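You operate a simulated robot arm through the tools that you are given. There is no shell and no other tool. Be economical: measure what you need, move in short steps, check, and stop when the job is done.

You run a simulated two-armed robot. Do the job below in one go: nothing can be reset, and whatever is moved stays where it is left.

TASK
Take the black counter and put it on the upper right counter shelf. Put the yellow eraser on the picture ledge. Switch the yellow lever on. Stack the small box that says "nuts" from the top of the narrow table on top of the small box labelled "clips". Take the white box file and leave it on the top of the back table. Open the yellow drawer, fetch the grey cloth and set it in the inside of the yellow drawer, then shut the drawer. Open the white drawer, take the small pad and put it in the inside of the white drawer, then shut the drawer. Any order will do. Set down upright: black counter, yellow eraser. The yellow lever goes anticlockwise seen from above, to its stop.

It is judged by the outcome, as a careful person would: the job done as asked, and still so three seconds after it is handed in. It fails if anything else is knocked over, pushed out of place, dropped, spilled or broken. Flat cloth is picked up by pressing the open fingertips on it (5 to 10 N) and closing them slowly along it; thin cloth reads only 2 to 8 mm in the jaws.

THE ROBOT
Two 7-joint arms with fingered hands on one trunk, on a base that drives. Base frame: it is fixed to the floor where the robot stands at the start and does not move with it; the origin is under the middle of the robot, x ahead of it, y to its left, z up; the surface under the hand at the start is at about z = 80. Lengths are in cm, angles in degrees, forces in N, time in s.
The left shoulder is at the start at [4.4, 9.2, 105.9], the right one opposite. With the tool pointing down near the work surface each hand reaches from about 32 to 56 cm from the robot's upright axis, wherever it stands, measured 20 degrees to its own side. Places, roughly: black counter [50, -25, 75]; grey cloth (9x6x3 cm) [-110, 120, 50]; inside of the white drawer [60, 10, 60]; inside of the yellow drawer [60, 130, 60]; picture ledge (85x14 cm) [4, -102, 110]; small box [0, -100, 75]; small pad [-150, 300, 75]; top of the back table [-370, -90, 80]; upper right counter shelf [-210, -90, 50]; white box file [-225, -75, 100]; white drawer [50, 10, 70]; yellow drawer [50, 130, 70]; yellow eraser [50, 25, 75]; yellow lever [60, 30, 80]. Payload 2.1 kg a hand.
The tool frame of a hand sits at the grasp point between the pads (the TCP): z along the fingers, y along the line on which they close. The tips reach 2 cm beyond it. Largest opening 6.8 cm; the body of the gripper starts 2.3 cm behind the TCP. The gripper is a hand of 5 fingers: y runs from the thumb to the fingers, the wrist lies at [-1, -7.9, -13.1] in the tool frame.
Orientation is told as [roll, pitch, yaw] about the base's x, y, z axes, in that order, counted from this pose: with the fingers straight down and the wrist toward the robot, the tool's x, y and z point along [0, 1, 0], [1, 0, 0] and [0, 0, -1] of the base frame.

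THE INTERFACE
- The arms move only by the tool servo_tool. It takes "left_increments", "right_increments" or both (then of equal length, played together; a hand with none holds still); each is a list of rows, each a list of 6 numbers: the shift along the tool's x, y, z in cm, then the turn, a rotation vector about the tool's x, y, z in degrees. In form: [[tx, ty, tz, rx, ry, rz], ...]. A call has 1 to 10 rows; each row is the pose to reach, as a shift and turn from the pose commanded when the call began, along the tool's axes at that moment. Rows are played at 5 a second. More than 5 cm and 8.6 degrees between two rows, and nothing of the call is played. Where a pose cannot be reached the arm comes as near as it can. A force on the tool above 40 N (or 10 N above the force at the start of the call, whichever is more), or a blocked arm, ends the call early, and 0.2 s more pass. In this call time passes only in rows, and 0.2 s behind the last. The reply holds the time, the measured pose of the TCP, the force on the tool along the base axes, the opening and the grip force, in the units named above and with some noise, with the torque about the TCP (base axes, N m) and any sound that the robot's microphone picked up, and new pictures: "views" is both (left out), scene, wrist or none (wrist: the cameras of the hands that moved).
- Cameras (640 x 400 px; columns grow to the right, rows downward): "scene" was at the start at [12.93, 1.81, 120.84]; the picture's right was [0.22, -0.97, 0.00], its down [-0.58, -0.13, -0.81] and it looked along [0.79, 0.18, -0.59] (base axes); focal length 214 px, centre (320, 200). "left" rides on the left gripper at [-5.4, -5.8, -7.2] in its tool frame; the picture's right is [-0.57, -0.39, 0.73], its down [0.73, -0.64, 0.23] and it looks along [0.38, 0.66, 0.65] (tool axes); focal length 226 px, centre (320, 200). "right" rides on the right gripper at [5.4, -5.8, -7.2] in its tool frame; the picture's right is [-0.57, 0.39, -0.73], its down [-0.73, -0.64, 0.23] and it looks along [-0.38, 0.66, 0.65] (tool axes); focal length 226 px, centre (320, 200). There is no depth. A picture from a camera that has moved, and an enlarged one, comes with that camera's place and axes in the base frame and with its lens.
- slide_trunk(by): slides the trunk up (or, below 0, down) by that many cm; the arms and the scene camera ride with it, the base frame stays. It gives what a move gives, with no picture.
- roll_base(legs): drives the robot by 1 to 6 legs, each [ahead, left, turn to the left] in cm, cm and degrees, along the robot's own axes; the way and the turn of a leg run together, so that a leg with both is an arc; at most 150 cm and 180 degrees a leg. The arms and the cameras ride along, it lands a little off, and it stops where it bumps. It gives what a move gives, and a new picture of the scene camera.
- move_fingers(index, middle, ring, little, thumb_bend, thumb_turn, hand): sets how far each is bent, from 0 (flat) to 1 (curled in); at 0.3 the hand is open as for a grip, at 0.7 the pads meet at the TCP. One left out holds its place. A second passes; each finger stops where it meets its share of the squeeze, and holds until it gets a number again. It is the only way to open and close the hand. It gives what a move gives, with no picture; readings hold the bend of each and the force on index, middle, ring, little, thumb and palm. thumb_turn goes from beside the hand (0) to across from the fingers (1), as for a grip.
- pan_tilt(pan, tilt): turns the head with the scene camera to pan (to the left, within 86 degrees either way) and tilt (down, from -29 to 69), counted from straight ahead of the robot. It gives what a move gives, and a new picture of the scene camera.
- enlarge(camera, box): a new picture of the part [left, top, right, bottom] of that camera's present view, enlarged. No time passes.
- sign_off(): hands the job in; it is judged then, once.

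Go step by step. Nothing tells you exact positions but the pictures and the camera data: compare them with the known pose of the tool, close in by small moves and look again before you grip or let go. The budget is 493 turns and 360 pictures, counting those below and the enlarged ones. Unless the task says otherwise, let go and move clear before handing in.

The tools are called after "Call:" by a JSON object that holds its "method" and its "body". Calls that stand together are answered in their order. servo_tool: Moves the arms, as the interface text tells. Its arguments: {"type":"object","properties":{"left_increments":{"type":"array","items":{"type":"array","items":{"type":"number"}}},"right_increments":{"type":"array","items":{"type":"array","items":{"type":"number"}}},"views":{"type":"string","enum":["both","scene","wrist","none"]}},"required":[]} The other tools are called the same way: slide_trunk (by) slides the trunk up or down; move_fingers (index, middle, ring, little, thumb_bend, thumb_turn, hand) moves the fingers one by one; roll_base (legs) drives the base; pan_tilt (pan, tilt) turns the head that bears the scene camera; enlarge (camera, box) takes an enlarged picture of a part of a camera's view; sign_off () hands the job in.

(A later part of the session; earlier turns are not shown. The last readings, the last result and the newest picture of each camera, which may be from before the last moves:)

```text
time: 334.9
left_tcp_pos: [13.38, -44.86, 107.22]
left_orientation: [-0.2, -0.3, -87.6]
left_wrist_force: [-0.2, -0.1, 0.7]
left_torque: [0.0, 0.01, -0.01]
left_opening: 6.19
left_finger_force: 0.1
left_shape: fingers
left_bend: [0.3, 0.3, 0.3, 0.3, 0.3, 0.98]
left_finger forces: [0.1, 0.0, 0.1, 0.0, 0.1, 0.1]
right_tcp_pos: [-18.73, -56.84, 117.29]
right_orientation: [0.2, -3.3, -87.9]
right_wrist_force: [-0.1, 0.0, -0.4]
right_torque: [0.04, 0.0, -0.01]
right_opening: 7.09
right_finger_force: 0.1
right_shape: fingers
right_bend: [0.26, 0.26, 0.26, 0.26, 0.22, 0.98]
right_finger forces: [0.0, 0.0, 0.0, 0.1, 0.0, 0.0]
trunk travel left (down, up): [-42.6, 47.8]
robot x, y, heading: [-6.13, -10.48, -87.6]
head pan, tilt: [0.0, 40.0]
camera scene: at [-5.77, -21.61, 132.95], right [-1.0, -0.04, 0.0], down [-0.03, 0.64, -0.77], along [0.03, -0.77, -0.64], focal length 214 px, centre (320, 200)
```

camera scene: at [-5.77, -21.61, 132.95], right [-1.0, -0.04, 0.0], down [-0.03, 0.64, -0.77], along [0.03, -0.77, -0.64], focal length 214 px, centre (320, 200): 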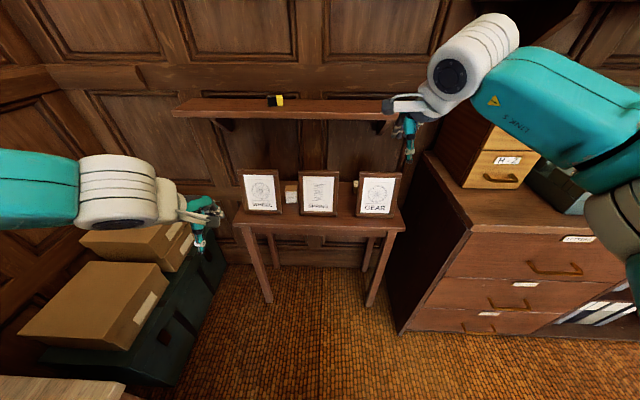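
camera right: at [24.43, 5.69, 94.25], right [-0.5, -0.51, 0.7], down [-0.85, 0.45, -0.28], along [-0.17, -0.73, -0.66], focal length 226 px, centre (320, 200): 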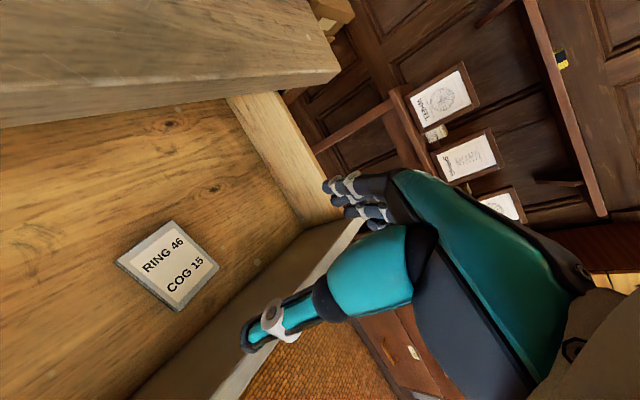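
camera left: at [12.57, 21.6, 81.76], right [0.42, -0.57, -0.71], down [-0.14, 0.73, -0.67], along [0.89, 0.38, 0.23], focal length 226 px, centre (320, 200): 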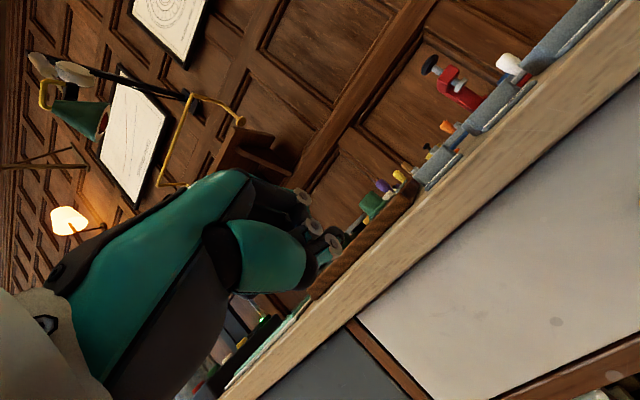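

Labels known: NUTS at about (-20, -102), CLIPS at about (-6, -102), tops at z 77, behind frames about z 89 high and under the ledge. I'll pass the right hand over the frames pitched forward (about z 95), then straighten it behind them. First pose in front.

Call:
{"method": "roll_base", "body": {"legs": [[18, 0, -2.4]]}}

Call:
{"method": "servo_tool", "body": {"right_increments": [[0, 0, 3.5, -6, 0, 0], [0, 0, 7, -12, 0, 0], [0, 0, 10.5, -18, 0, 0], [0, 0, 14, -24, 0, 0], [0, 0, 17.5, -30, 0, 0], [0, 0, 20.5, -37, 0, 0]], "views": "both"}}

```text
time: 336.4
left_tcp_pos: [12.59, -63.63, 107.15]
left_orientation: [-0.2, -0.4, -89.9]
left_wrist_force: [-0.2, 0.1, 0.9]
left_torque: [0.01, -0.01, -0.05]
left_opening: 6.22
left_finger_force: 0.1
left_shape: fingers
left_bend: [0.3, 0.3, 0.3, 0.3, 0.3, 0.98]
left_finger forces: [0.0, 0.0, 0.0, 0.0, 0.1, 0.1]
right_tcp_pos: [-20.21, -74.23, 117.5]
right_orientation: [0.2, -3.4, -90.2]
right_wrist_force: [0.2, 0.5, -0.3]
right_torque: [-0.01, 0.03, -0.04]
right_opening: 7.04
right_finger_force: 0.0
right_shape: fingers
right_bend: [0.26, 0.26, 0.26, 0.26, 0.22, 0.98]
right_finger forces: [0.1, 0.0, 0.0, 0.1, 0.0, 0.1]
trunk travel left (down, up): [-42.6, 47.8]
robot x, y, heading: [-5.62, -28.7, -89.8]
head pan, tilt: [0.0, 40.0]
camera scene: at [-5.83, -39.65, 132.94], right [-1.0, 0.0, 0.0], down [0.0, 0.64, -0.77], along [0.0, -0.77, -0.64], focal length 214 px, centre (320, 200)
```

scene: 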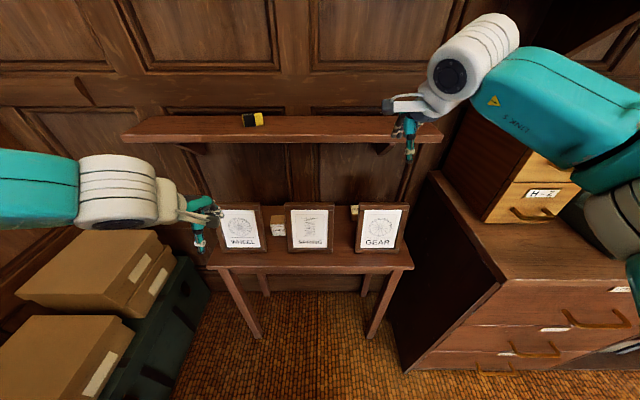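

```text
time: 337.8
left_tcp_pos: [12.49, -63.51, 107.28]
left_orientation: [-0.2, -0.5, -89.8]
left_wrist_force: [-0.5, -0.7, -0.2]
left_torque: [0.02, 0.0, -0.01]
left_opening: 6.22
left_finger_force: 0.0
left_shape: fingers
left_bend: [0.3, 0.3, 0.3, 0.3, 0.3, 0.98]
left_finger forces: [0.0, 0.0, 0.1, 0.0, 0.0, 0.0]
right_tcp_pos: [-19.9, -75.11, 103.34]
right_orientation: [0.2, -27.2, -90.3]
right_wrist_force: [0.4, 0.0, -0.3]
right_torque: [-0.01, 0.03, -0.02]
right_opening: 7.07
right_finger_force: 0.1
right_shape: fingers
right_bend: [0.26, 0.26, 0.26, 0.26, 0.22, 0.98]
right_finger forces: [0.0, 0.0, 0.1, 0.1, 0.0, 0.0]
right hand out of reach, approached as far as the arm can: row 5, 6
trunk travel left (down, up): [-42.6, 47.8]
robot x, y, heading: [-6.31, -28.23, -90.0]
head pan, tilt: [0.0, 40.0]
camera scene: at [-5.83, -39.6, 132.95], right [-1.0, 0.0, 0.0], down [0.0, 0.64, -0.77], along [0.0, -0.77, -0.64], focal length 214 px, centre (320, 200)
camera right: at [-14.53, -66.76, 107.01], right [-0.57, -0.01, 0.82], down [-0.73, 0.47, -0.5], along [-0.38, -0.88, -0.27], focal length 226 px, centre (320, 200)
```

scene: 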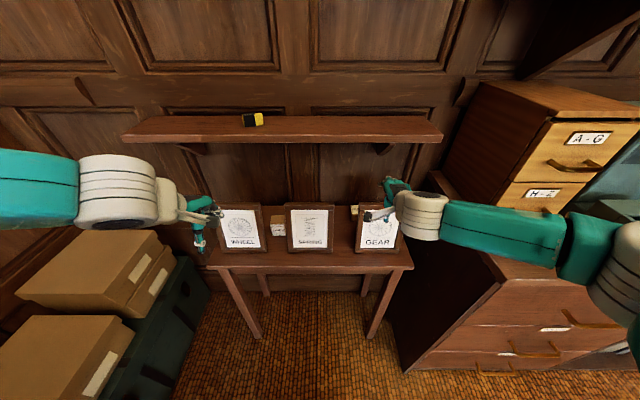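
right: 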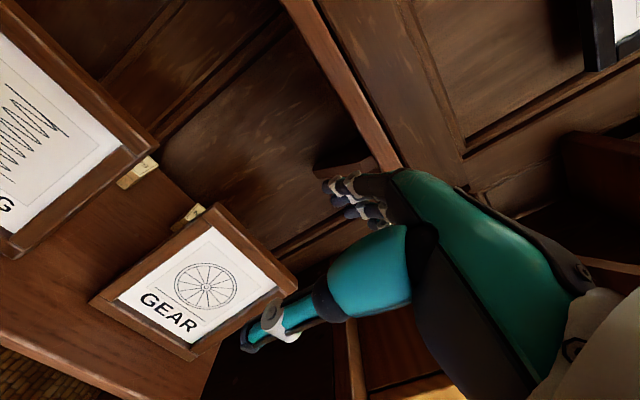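

Call:
{"method": "slide_trunk", "body": {"by": -8}}

Call:
{"method": "servo_tool", "body": {"right_increments": [[0, 0, 0, -5, 0, 0], [0, 0, 0, -9, 0, 0], [0, 0, 0, -13, 0, 0]], "views": "both"}}

```text
time: 339.0
left_tcp_pos: [12.36, -63.66, 99.25]
left_orientation: [-0.2, -0.4, -89.8]
left_wrist_force: [-0.2, 0.4, 1.3]
left_torque: [0.0, 0.02, -0.02]
left_opening: 6.23
left_finger_force: 0.2
left_shape: fingers
left_bend: [0.3, 0.3, 0.3, 0.3, 0.3, 0.98]
left_finger forces: [0.1, 0.0, 0.1, 0.0, 0.1, 0.0]
right_tcp_pos: [-20.06, -75.06, 95.46]
right_orientation: [0.2, -26.9, -90.2]
right_wrist_force: [1.0, 0.2, -0.5]
right_torque: [-0.03, -0.02, -0.04]
right_opening: 7.09
right_finger_force: 0.0
right_shape: fingers
right_bend: [0.26, 0.26, 0.26, 0.26, 0.22, 0.98]
right_finger forces: [0.0, 0.0, 0.0, 0.1, 0.1, 0.0]
trunk travel left (down, up): [-34.6, 55.8]
robot x, y, heading: [-5.97, -28.09, -90.0]
head pan, tilt: [0.0, 40.0]
```

```text
time: 339.8
left_tcp_pos: [12.4, -63.65, 99.23]
left_orientation: [-0.2, -0.3, -89.9]
left_wrist_force: [0.4, -0.3, -0.1]
left_torque: [-0.01, 0.02, 0.0]
left_opening: 6.21
left_finger_force: 0.0
left_shape: fingers
left_bend: [0.3, 0.3, 0.3, 0.3, 0.3, 0.98]
left_finger forces: [0.0, 0.0, 0.0, 0.0, 0.1, 0.0]
right_tcp_pos: [-19.89, -74.94, 95.48]
right_orientation: [0.2, -26.9, -90.2]
right_wrist_force: [0.2, 0.5, -0.7]
right_torque: [-0.03, 0.01, 0.03]
right_opening: 7.09
right_finger_force: 0.0
right_shape: fingers
right_bend: [0.26, 0.26, 0.26, 0.26, 0.22, 0.98]
right_finger forces: [0.0, 0.0, 0.0, 0.0, 0.0, 0.0]
right hand out of reach, approached as far as the arm can: row 1, 2, 3
trunk travel left (down, up): [-34.6, 55.8]
robot x, y, heading: [-5.76, -28.34, -89.7]
head pan, tilt: [0.0, 40.0]
camera scene: at [-5.83, -40.57, 124.9], right [-1.0, 0.0, 0.0], down [0.0, 0.64, -0.77], along [0.0, -0.77, -0.64], focal length 214 px, centre (320, 200)
camera right: at [-14.48, -66.64, 99.2], right [-0.57, -0.01, 0.82], down [-0.73, 0.47, -0.5], along [-0.38, -0.88, -0.28], focal length 226 px, centre (320, 200)
```

scene: 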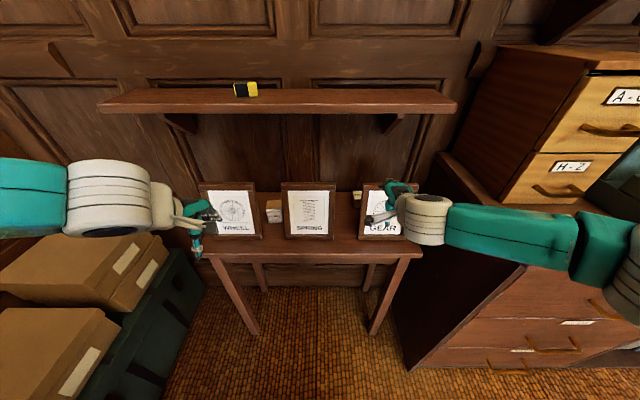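
right: 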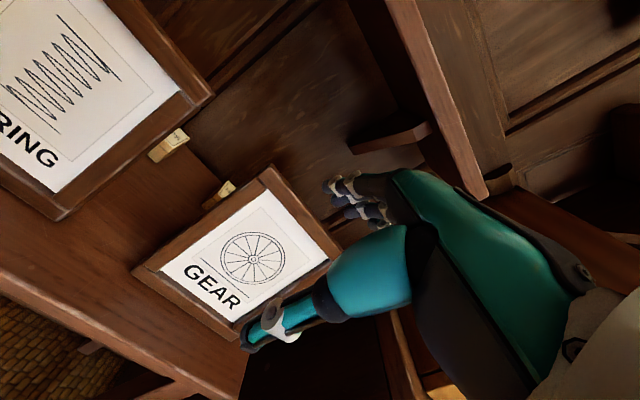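

The frame tops are at z 89.3, y -90.6; at pitch -27° and z 95.5 the hand clears both frames and ledge. I drive forward in two steps.

Call:
{"method": "roll_base", "body": {"legs": [[14, 0, 0]]}}

Call:
{"method": "enlarge", "body": {"camera": "right", "box": [0, 0, 640, 400]}}

```text
time: 341.1
left_tcp_pos: [12.42, -77.86, 99.22]
left_orientation: [-0.3, -0.4, -89.9]
left_wrist_force: [0.3, 0.2, 0.5]
left_torque: [-0.02, 0.0, -0.01]
left_opening: 6.2
left_finger_force: 0.1
left_shape: fingers
left_bend: [0.3, 0.3, 0.3, 0.3, 0.3, 0.98]
left_finger forces: [0.0, 0.0, 0.1, 0.0, 0.1, 0.0]
right_tcp_pos: [-20.02, -89.33, 95.48]
right_orientation: [0.1, -26.9, -90.2]
right_wrist_force: [-0.8, -0.4, 0.0]
right_torque: [-0.02, -0.01, 0.0]
right_opening: 7.05
right_finger_force: 0.2
right_shape: fingers
right_bend: [0.26, 0.26, 0.26, 0.26, 0.22, 0.98]
right_finger forces: [0.0, 0.0, 0.1, 0.0, 0.0, 0.0]
trunk travel left (down, up): [-34.6, 55.8]
robot x, y, heading: [-6.14, -42.58, -90.0]
head pan, tilt: [0.0, 40.0]
camera scene: at [-5.8, -54.79, 124.89], right [-1.0, 0.0, 0.0], down [0.0, 0.64, -0.77], along [0.0, -0.77, -0.64], focal length 214 px, centre (320, 200)
```

scene: 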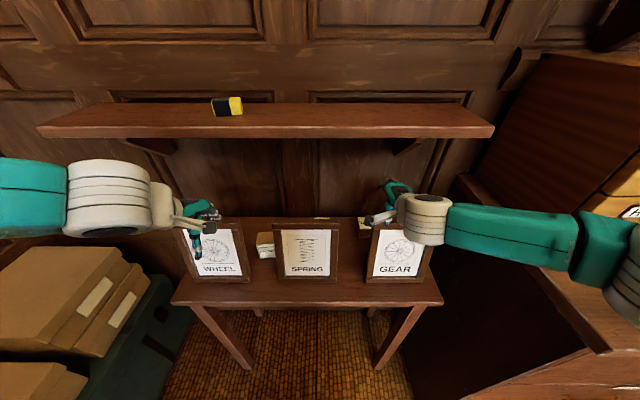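

```text
1.00 times, centred on (320, 200) of right (not enlarged: the box is as wide or as high as the picture)
camera zoom: at [-14.46, -80.86, 99.19], right [-0.57, -0.01, 0.82], down [-0.73, 0.47, -0.5], along [-0.38, -0.88, -0.28], focal length 226 px, centre (320, 200)
```

zoom: 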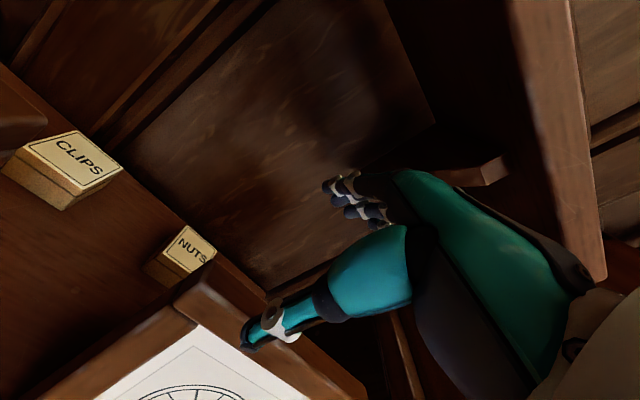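

Call:
{"method": "servo_tool", "body": {"left_increments": [[0, -4, 0, 0, 0, 0], [0, -8, 0, 0, 0, 0]], "views": "none"}}

Call:
{"method": "roll_base", "body": {"legs": [[11.5, 1.5, 0]]}}

Call:
{"method": "enlarge", "body": {"camera": "right", "box": [0, 0, 640, 400]}}

```text
time: 341.7
left_tcp_pos: [12.88, -71.69, 99.32]
left_orientation: [-0.1, -0.4, -89.9]
left_wrist_force: [0.3, -0.5, 0.8]
left_torque: [-0.01, -0.02, -0.01]
left_opening: 6.21
left_finger_force: 0.0
left_shape: fingers
left_bend: [0.3, 0.3, 0.3, 0.3, 0.3, 0.98]
left_finger forces: [0.0, 0.0, 0.0, 0.0, 0.1, 0.0]
left hand out of reach, approached as far as the arm can: row 2
right_tcp_pos: [-19.93, -89.25, 95.57]
right_orientation: [0.2, -27.0, -90.3]
right_wrist_force: [0.3, 0.9, -0.5]
right_torque: [-0.02, 0.01, 0.04]
right_opening: 7.09
right_finger_force: 0.0
right_shape: fingers
right_bend: [0.26, 0.26, 0.26, 0.26, 0.22, 0.98]
right_finger forces: [0.1, 0.1, 0.0, 0.0, 0.0, 0.1]
trunk travel left (down, up): [-34.6, 55.8]
robot x, y, heading: [-5.52, -42.23, -89.8]
head pan, tilt: [0.0, 40.0]
```

```text
time: 343.0
left_tcp_pos: [14.36, -83.32, 99.31]
left_orientation: [-0.2, -0.5, -89.9]
left_wrist_force: [0.3, 0.1, 0.3]
left_torque: [-0.01, 0.0, -0.02]
left_opening: 6.23
left_finger_force: 0.0
left_shape: fingers
left_bend: [0.3, 0.3, 0.3, 0.3, 0.3, 0.98]
left_finger forces: [0.0, 0.0, 0.0, 0.0, 0.0, 0.0]
right_tcp_pos: [-18.36, -101.03, 95.54]
right_orientation: [0.2, -27.1, -90.2]
right_wrist_force: [0.4, 0.4, -0.5]
right_torque: [-0.03, -0.02, 0.0]
right_opening: 7.09
right_finger_force: 0.2
right_shape: fingers
right_bend: [0.26, 0.26, 0.26, 0.26, 0.22, 0.98]
right_finger forces: [0.1, 0.0, 0.0, 0.1, 0.0, 0.0]
trunk travel left (down, up): [-34.6, 55.8]
robot x, y, heading: [-4.28, -54.24, -89.7]
head pan, tilt: [0.0, 40.0]
camera scene: at [-4.29, -66.45, 124.9], right [-1.0, 0.0, 0.0], down [0.0, 0.64, -0.77], along [0.0, -0.77, -0.64], focal length 214 px, centre (320, 200)
```

scene: 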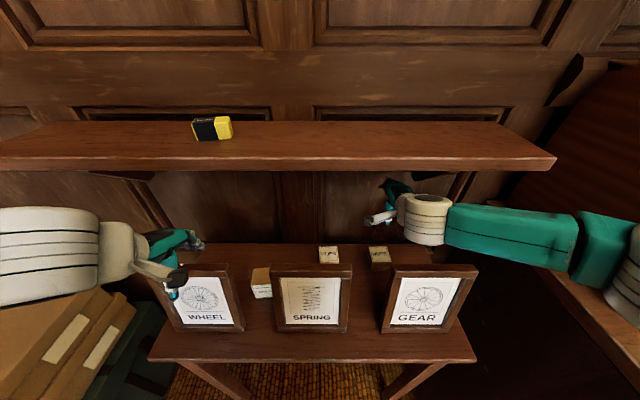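

```text
1.00 times, centred on (320, 200) of right (not enlarged: the box is as wide or as high as the picture)
camera zoom: at [-12.94, -92.53, 99.2], right [-0.57, -0.01, 0.82], down [-0.73, 0.47, -0.5], along [-0.38, -0.88, -0.28], focal length 226 px, centre (320, 200)
```

zoom: 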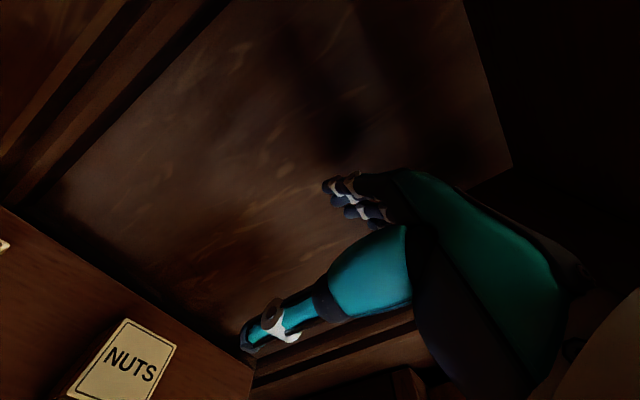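

Right hand is under the ledge, NUTS right below. I descend while straightening the hand.

Call:
{"method": "servo_tool", "body": {"right_increments": [[-0.4, -1.3, 2.9, 4, 0, 0], [-0.8, -2.8, 6, 10, 0, 0], [-1.2, -3.7, 8.5, 17, 0, 0], [-1.5, -4.3, 10.2, 24, 0, 0]], "views": "both"}}

```text
time: 344.0
left_tcp_pos: [14.34, -83.29, 99.31]
left_orientation: [-0.2, -0.3, -90.0]
left_wrist_force: [-0.7, -0.1, -0.4]
left_torque: [-0.04, 0.02, 0.0]
left_opening: 6.22
left_finger_force: 0.0
left_shape: fingers
left_bend: [0.3, 0.3, 0.3, 0.3, 0.3, 0.98]
left_finger forces: [0.0, 0.1, 0.0, 0.0, 0.1, 0.1]
right_tcp_pos: [-19.76, -101.61, 84.52]
right_orientation: [0.2, -2.9, -90.2]
right_wrist_force: [-0.5, -0.1, -0.5]
right_torque: [0.02, 0.01, -0.01]
right_opening: 7.12
right_finger_force: 0.1
right_shape: fingers
right_bend: [0.26, 0.26, 0.26, 0.26, 0.22, 0.98]
right_finger forces: [0.0, 0.0, 0.0, 0.0, 0.1, 0.0]
trunk travel left (down, up): [-34.6, 55.8]
robot x, y, heading: [-4.32, -54.36, -89.7]
head pan, tilt: [0.0, 40.0]
camera scene: at [-4.29, -66.44, 124.9], right [-1.0, 0.0, 0.0], down [0.0, 0.64, -0.77], along [0.0, -0.77, -0.64], focal length 214 px, centre (320, 200)
camera right: at [-14.37, -95.59, 91.38], right [-0.57, -0.35, 0.75], down [-0.73, 0.63, -0.26], along [-0.38, -0.69, -0.61], focal length 226 px, centre (320, 200)
```

scene: 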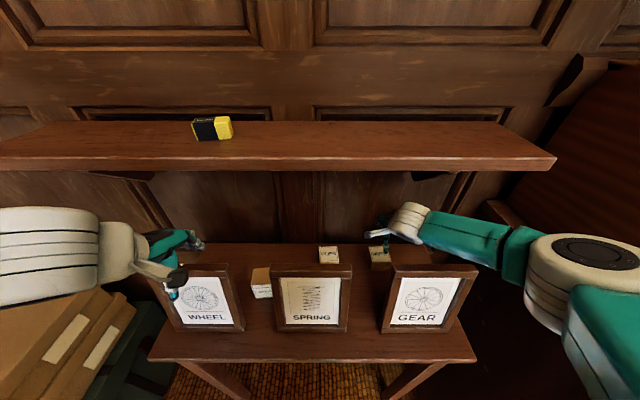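
right: 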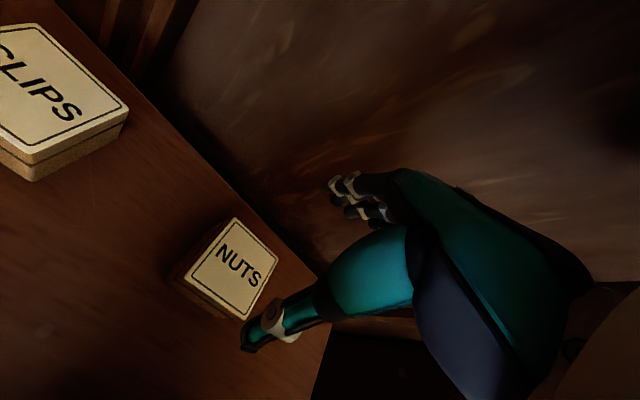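

Call:
{"method": "servo_tool", "body": {"right_increments": [[-0.2, 0, 1.3, 7, 0, 0], [-0.4, 0, 2.6, 13, 0, 0], [-0.4, 0, 3.8, 18, 0, 0]], "views": "none"}}

Call:
{"method": "slide_trunk", "body": {"by": 4}}

Call:
{"method": "servo_tool", "body": {"right_increments": [[0, -0.5, 2, 0, 0, 0], [0, -1, 3.9, 0, 0, 0]], "views": "none"}}

Call:
{"method": "slide_trunk", "body": {"by": 3}}

Call:
{"method": "pan_tilt", "body": {"pan": -10, "tilt": 45}}

Call:
{"method": "enlarge", "body": {"camera": "right", "box": [0, 0, 640, 400]}}

```text
time: 344.8
left_tcp_pos: [14.45, -83.17, 99.44]
left_orientation: [-0.2, -0.4, -89.8]
left_wrist_force: [0.4, 0.0, 0.1]
left_torque: [0.0, 0.03, 0.01]
left_opening: 6.21
left_finger_force: 0.1
left_shape: fingers
left_bend: [0.3, 0.3, 0.3, 0.3, 0.3, 0.98]
left_finger forces: [0.1, 0.0, 0.0, 0.0, 0.1, 0.0]
right_tcp_pos: [-20.09, -101.71, 80.72]
right_orientation: [0.4, 14.9, -90.1]
right_wrist_force: [-0.5, 0.6, -0.3]
right_torque: [0.02, 0.0, 0.01]
right_opening: 7.11
right_finger_force: 0.1
right_shape: fingers
right_bend: [0.26, 0.26, 0.26, 0.26, 0.22, 0.98]
right_finger forces: [0.0, 0.0, 0.1, 0.1, 0.0, 0.1]
trunk travel left (down, up): [-34.6, 55.8]
robot x, y, heading: [-4.64, -54.34, -90.0]
head pan, tilt: [0.0, 40.0]
```

```text
time: 345.6
left_tcp_pos: [14.3, -83.23, 103.39]
left_orientation: [-0.2, -0.4, -89.8]
left_wrist_force: [-1.1, 0.2, 1.2]
left_torque: [0.01, 0.02, -0.01]
left_opening: 6.24
left_finger_force: 0.1
left_shape: fingers
left_bend: [0.3, 0.3, 0.3, 0.3, 0.3, 0.98]
left_finger forces: [0.0, 0.0, 0.1, 0.0, 0.1, 0.0]
right_tcp_pos: [-20.19, -101.88, 85.26]
right_orientation: [0.2, 14.1, -90.2]
right_wrist_force: [-0.1, -0.5, -0.2]
right_torque: [-0.01, 0.0, 0.01]
right_opening: 7.07
right_finger_force: 0.1
right_shape: fingers
right_bend: [0.26, 0.26, 0.26, 0.26, 0.22, 0.98]
right_finger forces: [0.0, 0.0, 0.0, 0.0, 0.0, 0.0]
trunk travel left (down, up): [-38.6, 51.8]
robot x, y, heading: [-4.36, -54.49, -90.0]
head pan, tilt: [0.0, 40.0]
```

```text
time: 346.2
left_tcp_pos: [14.44, -83.27, 103.44]
left_orientation: [-0.3, -0.5, -89.8]
left_wrist_force: [-1.0, -0.4, -0.6]
left_torque: [0.04, 0.03, -0.02]
left_opening: 6.21
left_finger_force: 0.2
left_shape: fingers
left_bend: [0.3, 0.3, 0.3, 0.3, 0.3, 0.98]
left_finger forces: [0.1, 0.0, 0.0, 0.1, 0.1, 0.0]
right_tcp_pos: [-20.19, -100.04, 81.69]
right_orientation: [0.1, 14.1, -90.2]
right_wrist_force: [0.2, 0.4, 0.1]
right_torque: [0.0, -0.01, 0.03]
right_opening: 7.09
right_finger_force: 0.0
right_shape: fingers
right_bend: [0.26, 0.26, 0.26, 0.26, 0.22, 0.98]
right_finger forces: [0.1, 0.1, 0.0, 0.1, 0.0, 0.0]
trunk travel left (down, up): [-38.6, 51.8]
robot x, y, heading: [-4.57, -54.08, -89.8]
head pan, tilt: [0.0, 40.0]
```

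```text
time: 346.9
left_tcp_pos: [14.28, -83.24, 106.29]
left_orientation: [-0.2, -0.3, -89.9]
left_wrist_force: [-0.2, 0.0, 0.2]
left_torque: [0.02, -0.02, -0.02]
left_opening: 6.22
left_finger_force: 0.1
left_shape: fingers
left_bend: [0.3, 0.3, 0.3, 0.3, 0.3, 0.98]
left_finger forces: [0.0, 0.0, 0.0, 0.0, 0.0, 0.1]
right_tcp_pos: [-20.21, -99.99, 84.82]
right_orientation: [0.2, 14.1, -90.2]
right_wrist_force: [-0.7, -0.3, -0.4]
right_torque: [-0.01, 0.0, -0.02]
right_opening: 7.1
right_finger_force: 0.1
right_shape: fingers
right_bend: [0.26, 0.26, 0.26, 0.26, 0.22, 0.98]
right_finger forces: [0.1, 0.0, 0.0, 0.0, 0.0, 0.0]
trunk travel left (down, up): [-41.6, 48.8]
robot x, y, heading: [-4.66, -54.23, -89.8]
head pan, tilt: [0.0, 40.0]
```

```text
time: 347.7
left_tcp_pos: [14.36, -83.38, 106.32]
left_orientation: [-0.2, -0.5, -89.9]
left_wrist_force: [-0.1, -0.2, 0.1]
left_torque: [-0.01, -0.03, 0.0]
left_opening: 6.23
left_finger_force: 0.0
left_shape: fingers
left_bend: [0.3, 0.3, 0.3, 0.3, 0.3, 0.98]
left_finger forces: [0.0, 0.1, 0.0, 0.1, 0.0, 0.0]
right_tcp_pos: [-20.24, -100.01, 84.76]
right_orientation: [0.2, 14.1, -90.2]
right_wrist_force: [0.0, -0.2, 0.2]
right_torque: [0.02, -0.02, 0.01]
right_opening: 7.07
right_finger_force: 0.0
right_shape: fingers
right_bend: [0.26, 0.26, 0.26, 0.26, 0.22, 0.98]
right_finger forces: [0.0, 0.0, 0.0, 0.0, 0.0, 0.0]
trunk travel left (down, up): [-41.6, 48.8]
robot x, y, heading: [-4.08, -53.88, -90.0]
head pan, tilt: [-10.0, 45.0]
camera scene: at [-5.7, -65.09, 131.22], right [-0.99, 0.17, 0.0], down [0.12, 0.7, -0.71], along [-0.12, -0.7, -0.71], focal length 214 px, centre (320, 200)
```

scene: 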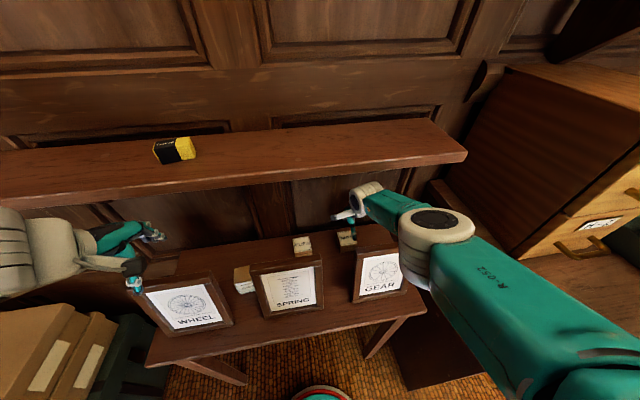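

```text
1.00 times, centred on (320, 200) of right (not enlarged: the box is as wide or as high as the picture)
camera zoom: at [-14.8, -96.12, 93.12], right [-0.57, -0.55, 0.61], down [-0.73, 0.68, -0.07], along [-0.38, -0.48, -0.79], focal length 226 px, centre (320, 200)
```

zoom: 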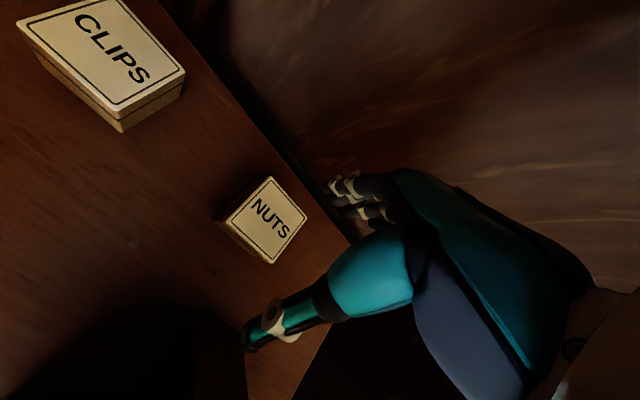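

Call:
{"method": "servo_tool", "body": {"right_increments": [[0, 1.3, 1.5, 0, 0, 0], [0, 2.4, 3.2, 0, 0, 0], [0, 2.9, 4.8, 0, 0, 0]], "views": "wrist"}}

Call:
{"method": "enlarge", "body": {"camera": "scene", "box": [280, 170, 440, 300]}}

```text
time: 348.5
left_tcp_pos: [14.29, -83.3, 106.4]
left_orientation: [-0.2, -0.4, -89.8]
left_wrist_force: [0.6, -0.2, 0.4]
left_torque: [-0.01, -0.01, 0.0]
left_opening: 6.21
left_finger_force: 0.0
left_shape: fingers
left_bend: [0.3, 0.3, 0.3, 0.3, 0.3, 0.98]
left_finger forces: [0.0, 0.1, 0.0, 0.1, 0.1, 0.0]
right_tcp_pos: [-20.47, -98.95, 82.81]
right_orientation: [0.0, 14.2, -90.2]
right_wrist_force: [-0.3, 0.0, 0.5]
right_torque: [0.01, 0.0, 0.03]
right_opening: 7.1
right_finger_force: 0.0
right_shape: fingers
right_bend: [0.26, 0.26, 0.26, 0.26, 0.22, 0.98]
right_finger forces: [0.0, 0.0, 0.1, 0.1, 0.0, 0.1]
right hand out of reach, approached as far as the arm can: row 1, 2, 3
trunk travel left (down, up): [-41.6, 48.8]
robot x, y, heading: [-4.52, -54.2, -89.7]
head pan, tilt: [-10.0, 45.0]
camera right: at [-15.1, -95.25, 91.11], right [-0.57, -0.55, 0.61], down [-0.73, 0.68, -0.07], along [-0.38, -0.48, -0.79], focal length 226 px, centre (320, 200)
```

right: 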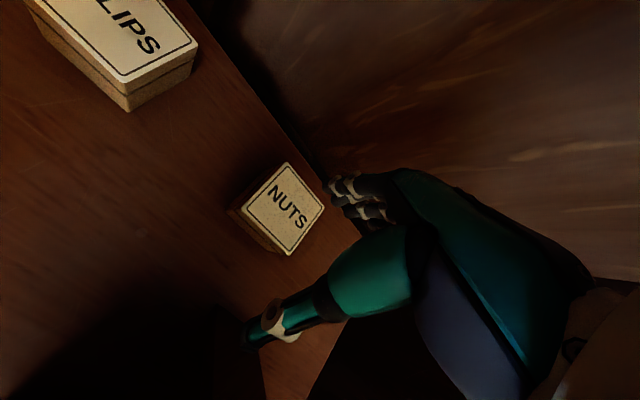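

```text
3.08 times, centred on (360, 235) of scene
camera zoom: at [-5.71, -65.09, 131.22], right [-0.99, 0.17, 0.0], down [0.12, 0.7, -0.71], along [-0.12, -0.7, -0.71], focal length 660 px, centre (197, 92)
```

zoom: 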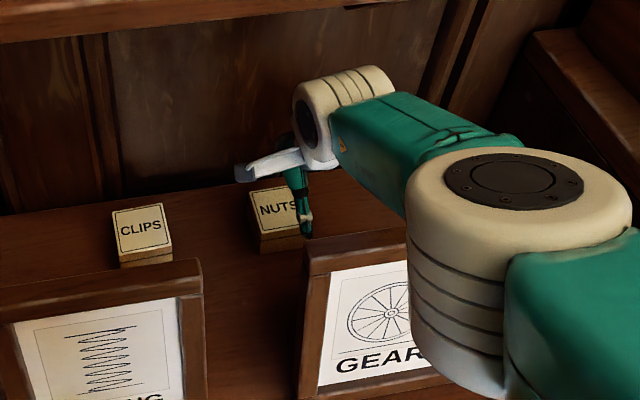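

Needs a bit more reach; I drive 3.5 cm forward.

Call:
{"method": "roll_base", "body": {"legs": [[3.5, 0, 0]]}}

Call:
{"method": "servo_tool", "body": {"right_increments": [[0.2, 0, 1, 0, 0, 0], [0.2, 0, 2, 0, 0, 0]], "views": "wrist"}}

```text
time: 349.3
left_tcp_pos: [14.39, -86.74, 106.29]
left_orientation: [-0.2, -0.5, -90.0]
left_wrist_force: [0.5, -0.6, -0.7]
left_torque: [0.0, 0.02, 0.0]
left_opening: 6.22
left_finger_force: 0.0
left_shape: fingers
left_bend: [0.3, 0.3, 0.3, 0.3, 0.3, 0.98]
left_finger forces: [0.0, 0.0, 0.1, 0.1, 0.1, 0.0]
right_tcp_pos: [-20.43, -102.63, 82.85]
right_orientation: [0.3, 14.2, -90.3]
right_wrist_force: [0.9, 0.4, -0.3]
right_torque: [0.0, -0.03, -0.01]
right_opening: 7.08
right_finger_force: 0.0
right_shape: fingers
right_bend: [0.26, 0.26, 0.26, 0.26, 0.22, 0.98]
right_finger forces: [0.0, 0.0, 0.0, 0.1, 0.1, 0.0]
trunk travel left (down, up): [-41.6, 48.8]
robot x, y, heading: [-4.17, -58.02, -89.7]
head pan, tilt: [-10.0, 45.0]
camera scene: at [-5.7, -68.67, 131.21], right [-0.99, 0.17, 0.0], down [0.12, 0.7, -0.71], along [-0.12, -0.7, -0.71], focal length 214 px, centre (320, 200)
```

scene: 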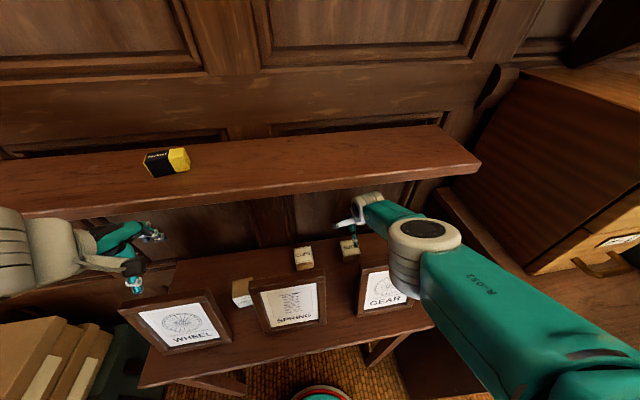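

```text
time: 349.9
left_tcp_pos: [14.37, -86.76, 106.33]
left_orientation: [-0.2, -0.4, -89.8]
left_wrist_force: [0.2, -0.5, 0.0]
left_torque: [0.02, -0.01, 0.0]
left_opening: 6.22
left_finger_force: 0.0
left_shape: fingers
left_bend: [0.3, 0.3, 0.3, 0.3, 0.3, 0.98]
left_finger forces: [0.0, 0.0, 0.0, 0.2, 0.0, 0.0]
right_tcp_pos: [-20.27, -101.38, 80.55]
right_orientation: [0.2, 14.2, -90.2]
right_wrist_force: [0.5, 0.0, 0.5]
right_torque: [-0.03, 0.0, 0.0]
right_opening: 7.08
right_finger_force: 0.1
right_shape: fingers
right_bend: [0.26, 0.26, 0.26, 0.26, 0.22, 0.98]
right_finger forces: [0.1, 0.0, 0.0, 0.1, 0.0, 0.0]
right hand out of reach, approached as far as the arm can: row 2
trunk travel left (down, up): [-41.6, 48.8]
robot x, y, heading: [-4.52, -57.65, -89.8]
head pan, tilt: [-10.0, 45.0]
camera right: at [-14.8, -97.5, 89.01], right [-0.57, -0.55, 0.61], down [-0.73, 0.68, -0.07], along [-0.38, -0.48, -0.79], focal length 226 px, centre (320, 200)
```

right: 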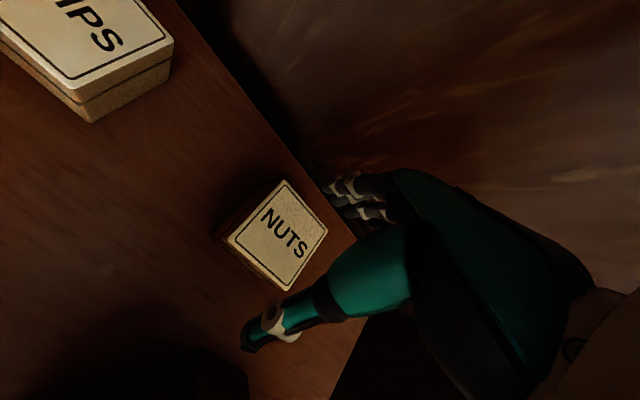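

Call:
{"method": "slide_trunk", "body": {"by": -2.6}}

Call:
{"method": "enlarge", "body": {"camera": "right", "box": [160, 130, 400, 360]}}

Call:
{"method": "enlarge", "body": {"camera": "scene", "box": [290, 170, 450, 300]}}

```text
time: 350.6
left_tcp_pos: [14.42, -86.84, 103.66]
left_orientation: [-0.1, -0.4, -89.8]
left_wrist_force: [0.1, 0.0, 0.1]
left_torque: [0.01, 0.01, 0.0]
left_opening: 6.21
left_finger_force: 0.0
left_shape: fingers
left_bend: [0.3, 0.3, 0.3, 0.3, 0.3, 0.98]
left_finger forces: [0.0, 0.0, 0.0, 0.0, 0.0, 0.0]
right_tcp_pos: [-20.37, -101.34, 78.04]
right_orientation: [0.2, 14.1, -90.2]
right_wrist_force: [0.6, -0.7, -0.3]
right_torque: [-0.03, 0.03, 0.05]
right_opening: 7.08
right_finger_force: 0.0
right_shape: fingers
right_bend: [0.26, 0.26, 0.26, 0.26, 0.22, 0.98]
right_finger forces: [0.0, 0.1, 0.0, 0.0, 0.0, 0.1]
trunk travel left (down, up): [-39.0, 51.4]
robot x, y, heading: [-4.54, -57.79, -89.9]
head pan, tilt: [-10.0, 45.0]
```

```text
1.74 times, centred on (280, 245) of right
camera zoom: at [-14.87, -97.53, 86.43], right [-0.57, -0.55, 0.61], down [-0.73, 0.68, -0.07], along [-0.38, -0.48, -0.79], focal length 393 px, centre (390, 122)
```

zoom: 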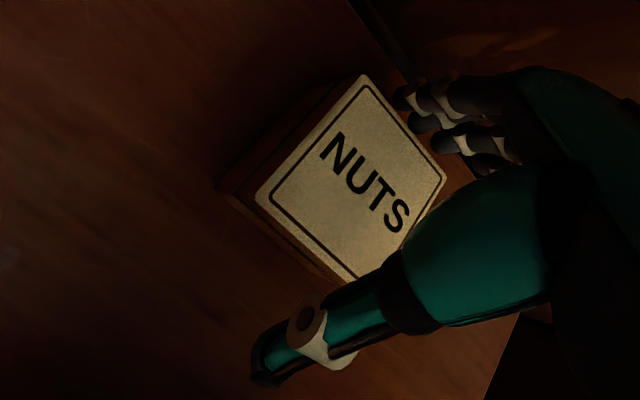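

```text
3.08 times, centred on (370, 235) of scene
camera zoom: at [-5.7, -68.92, 128.6], right [-0.99, 0.17, 0.0], down [0.12, 0.7, -0.71], along [-0.12, -0.7, -0.71], focal length 660 px, centre (166, 92)
```

zoom: 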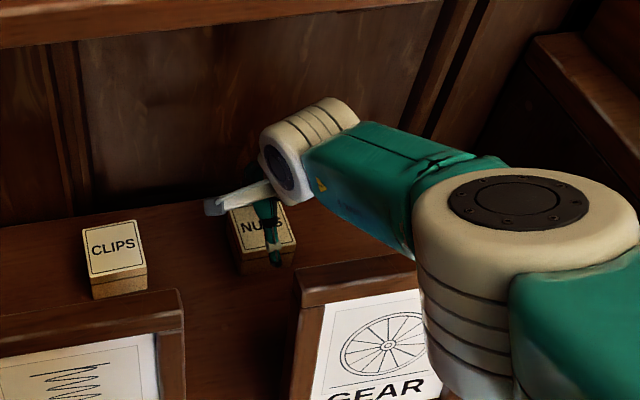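

Call:
{"method": "slide_trunk", "body": {"by": -0.7}}

Call:
{"method": "move_fingers", "body": {"hand": "right", "index": 0.42, "middle": 0.42, "ring": 0.42, "little": 0.42, "thumb_bend": 0.4}}

Call:
{"method": "enlarge", "body": {"camera": "right", "box": [160, 130, 400, 360]}}

```text
time: 351.2
left_tcp_pos: [14.34, -86.79, 103.08]
left_orientation: [-0.3, -0.4, -89.9]
left_wrist_force: [0.0, 0.4, 0.8]
left_torque: [-0.04, -0.01, 0.0]
left_opening: 6.22
left_finger_force: 0.0
left_shape: fingers
left_bend: [0.3, 0.3, 0.3, 0.3, 0.3, 0.98]
left_finger forces: [0.0, 0.0, 0.0, 0.1, 0.0, 0.0]
right_tcp_pos: [-20.32, -101.28, 77.43]
right_orientation: [0.2, 14.1, -90.2]
right_wrist_force: [0.7, -0.2, 0.0]
right_torque: [-0.02, 0.0, -0.02]
right_opening: 7.11
right_finger_force: 0.1
right_shape: fingers
right_bend: [0.26, 0.26, 0.26, 0.26, 0.22, 0.98]
right_finger forces: [0.1, 0.0, 0.0, 0.0, 0.0, 0.0]
trunk travel left (down, up): [-38.3, 52.1]
robot x, y, heading: [-4.22, -57.48, -90.1]
head pan, tilt: [-10.0, 45.0]
```

```text
time: 352.2
left_tcp_pos: [14.39, -86.82, 102.94]
left_orientation: [-0.1, -0.4, -89.9]
left_wrist_force: [0.3, -0.7, -0.3]
left_torque: [0.01, -0.03, 0.01]
left_opening: 6.22
left_finger_force: 0.0
left_shape: fingers
left_bend: [0.3, 0.3, 0.3, 0.3, 0.3, 0.98]
left_finger forces: [0.0, 0.0, 0.0, 0.0, 0.1, 0.0]
right_tcp_pos: [-20.29, -101.28, 77.47]
right_orientation: [0.2, 14.2, -90.2]
right_wrist_force: [-0.2, -1.1, 0.3]
right_torque: [-0.03, -0.02, -0.01]
right_opening: 4.54
right_finger_force: 0.8
right_shape: fingers
right_bend: [0.41, 0.41, 0.42, 0.42, 0.39, 0.98]
right_finger forces: [0.3, 0.3, 0.1, 0.0, 0.3, 0.0]
trunk travel left (down, up): [-38.3, 52.1]
robot x, y, heading: [-4.35, -57.85, -89.7]
head pan, tilt: [-10.0, 45.0]
```

```text
1.74 times, centred on (280, 245) of right
camera zoom: at [-14.88, -97.53, 85.72], right [-0.57, -0.55, 0.61], down [-0.73, 0.68, -0.07], along [-0.38, -0.48, -0.79], focal length 393 px, centre (390, 122)
```

zoom: 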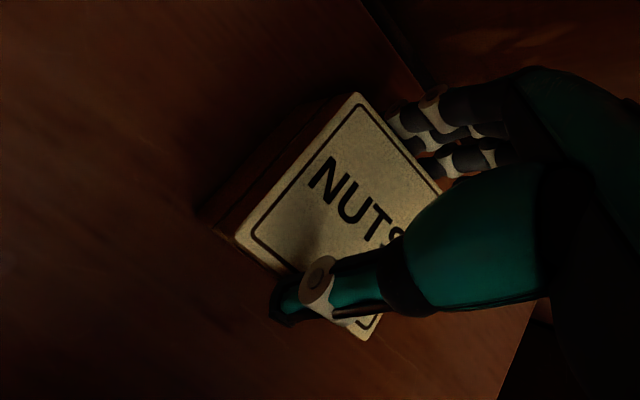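

Call:
{"method": "move_fingers", "body": {"hand": "right", "index": 0.55, "middle": 0.55, "ring": 0.55, "little": 0.55, "thumb_bend": 0.52}}

Call:
{"method": "slide_trunk", "body": {"by": 1}}

Call:
{"method": "enlarge", "body": {"camera": "right", "box": [160, 130, 400, 360]}}

```text
time: 353.2
left_tcp_pos: [14.33, -86.89, 103.03]
left_orientation: [-0.2, -0.4, -89.9]
left_wrist_force: [0.2, -0.6, -0.4]
left_torque: [-0.02, 0.01, 0.02]
left_opening: 6.24
left_finger_force: 0.1
left_shape: fingers
left_bend: [0.3, 0.3, 0.3, 0.3, 0.3, 0.98]
left_finger forces: [0.0, 0.0, 0.1, 0.0, 0.0, 0.0]
right_tcp_pos: [-20.32, -101.37, 77.3]
right_orientation: [0.1, 14.2, -90.2]
right_wrist_force: [-0.5, -2.4, 3.7]
right_torque: [0.11, -0.02, 0.02]
right_opening: 3.5
right_finger_force: 4.6
right_shape: fingers
right_bend: [0.51, 0.52, 0.53, 0.55, 0.42, 0.97]
right_finger forces: [1.5, 1.4, 0.9, 0.0, 4.5, 0.0]
trunk travel left (down, up): [-38.3, 52.1]
robot x, y, heading: [-4.42, -57.72, -89.9]
head pan, tilt: [-10.0, 45.0]
```

```text
time: 353.8
left_tcp_pos: [14.49, -86.79, 104.02]
left_orientation: [-0.2, -0.5, -89.9]
left_wrist_force: [-0.3, -0.1, -0.2]
left_torque: [0.02, 0.0, -0.02]
left_opening: 6.24
left_finger_force: 0.0
left_shape: fingers
left_bend: [0.3, 0.3, 0.3, 0.3, 0.3, 0.98]
left_finger forces: [0.1, 0.1, 0.0, 0.0, 0.0, 0.0]
right_tcp_pos: [-20.36, -101.29, 78.31]
right_orientation: [0.2, 14.3, -90.3]
right_wrist_force: [-0.4, -0.6, -0.5]
right_torque: [0.0, -0.01, -0.05]
right_opening: 2.34
right_finger_force: 0.2
right_shape: fingers
right_bend: [0.55, 0.55, 0.55, 0.55, 0.52, 0.98]
right_finger forces: [0.2, 0.2, 0.0, 0.1, 0.0, 0.0]
trunk travel left (down, up): [-39.3, 51.1]
robot x, y, heading: [-4.5, -57.94, -90.1]
head pan, tilt: [-10.0, 45.0]
```

```text
1.74 times, centred on (280, 245) of right
camera zoom: at [-14.88, -97.52, 86.71], right [-0.57, -0.55, 0.61], down [-0.73, 0.68, -0.07], along [-0.38, -0.48, -0.79], focal length 393 px, centre (390, 122)
```

zoom: 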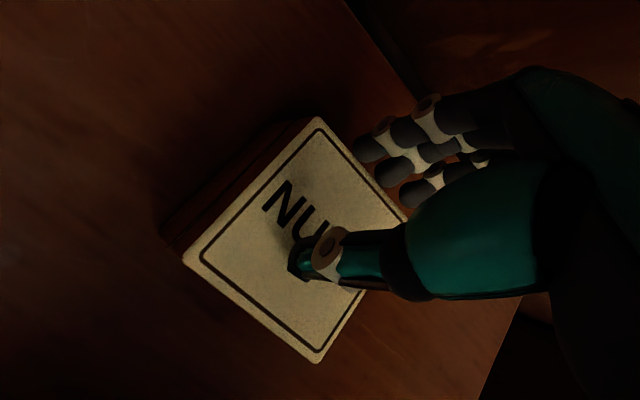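

The thumb rode over the top because of the tilt. I open, lift, and look where the box is now.

Call:
{"method": "move_fingers", "body": {"hand": "right", "index": 0.26, "middle": 0.26, "ring": 0.26, "little": 0.26, "thumb_bend": 0.18}}

Call:
{"method": "slide_trunk", "body": {"by": 3}}

Call:
{"method": "enlarge", "body": {"camera": "right", "box": [160, 130, 400, 360]}}

Call:
{"method": "enlarge", "body": {"camera": "scene", "box": [290, 200, 410, 290]}}

```text
time: 354.8
left_tcp_pos: [14.38, -86.79, 104.04]
left_orientation: [-0.2, -0.3, -89.9]
left_wrist_force: [0.4, 1.1, 0.5]
left_torque: [-0.05, -0.01, -0.01]
left_opening: 6.23
left_finger_force: 0.1
left_shape: fingers
left_bend: [0.3, 0.3, 0.3, 0.3, 0.3, 0.98]
left_finger forces: [0.1, 0.0, 0.1, 0.0, 0.1, 0.1]
right_tcp_pos: [-20.23, -101.38, 78.32]
right_orientation: [0.2, 14.1, -90.2]
right_wrist_force: [-0.1, 0.8, -0.2]
right_torque: [-0.02, 0.0, -0.02]
right_opening: 7.26
right_finger_force: 0.1
right_shape: fingers
right_bend: [0.26, 0.26, 0.26, 0.26, 0.18, 0.98]
right_finger forces: [0.1, 0.1, 0.0, 0.0, 0.0, 0.0]
trunk travel left (down, up): [-39.3, 51.1]
robot x, y, heading: [-4.31, -57.91, -90.1]
head pan, tilt: [-10.0, 45.0]
```

```text
time: 355.5
left_tcp_pos: [14.39, -86.83, 107.06]
left_orientation: [-0.2, -0.4, -89.9]
left_wrist_force: [1.3, 0.5, 1.0]
left_torque: [-0.05, -0.01, -0.02]
left_opening: 6.21
left_finger_force: 0.0
left_shape: fingers
left_bend: [0.3, 0.3, 0.3, 0.3, 0.3, 0.98]
left_finger forces: [0.0, 0.1, 0.1, 0.1, 0.0, 0.0]
right_tcp_pos: [-20.36, -101.42, 81.42]
right_orientation: [0.2, 14.2, -90.2]
right_wrist_force: [0.0, -1.0, 0.4]
right_torque: [-0.01, 0.01, -0.03]
right_opening: 7.26
right_finger_force: 0.1
right_shape: fingers
right_bend: [0.26, 0.26, 0.26, 0.26, 0.18, 0.98]
right_finger forces: [0.1, 0.0, 0.0, 0.0, 0.0, 0.0]
trunk travel left (down, up): [-42.3, 48.1]
robot x, y, heading: [-4.64, -57.39, -90.1]
head pan, tilt: [-10.0, 45.0]
```

```text
1.74 times, centred on (280, 245) of right
camera zoom: at [-14.88, -97.53, 89.72], right [-0.57, -0.55, 0.61], down [-0.73, 0.68, -0.07], along [-0.38, -0.48, -0.79], focal length 393 px, centre (390, 122)
```

zoom: 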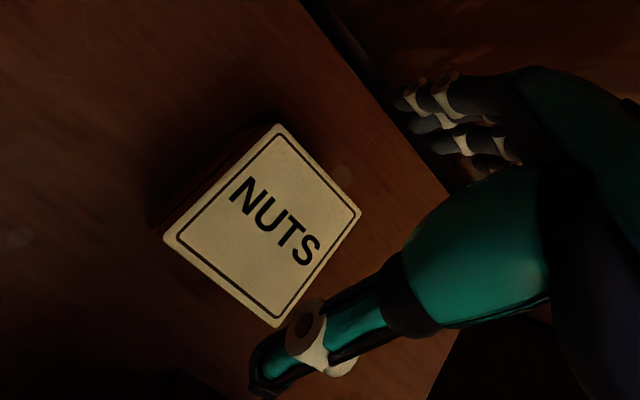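

```text
4.44 times, centred on (350, 245) of scene
camera zoom: at [-5.7, -68.58, 131.92], right [-0.99, 0.17, 0.0], down [0.12, 0.7, -0.71], along [-0.12, -0.7, -0.71], focal length 953 px, centre (187, 0)
```

zoom: 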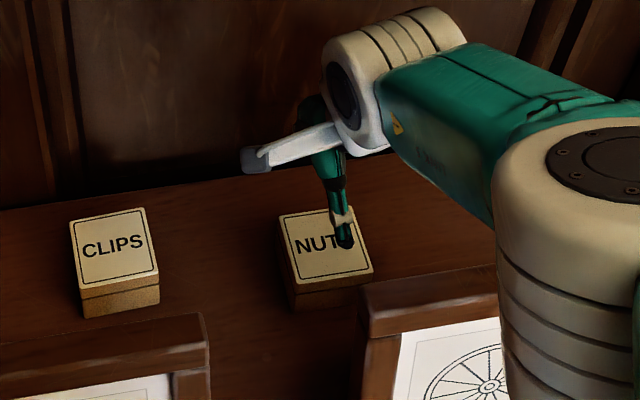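

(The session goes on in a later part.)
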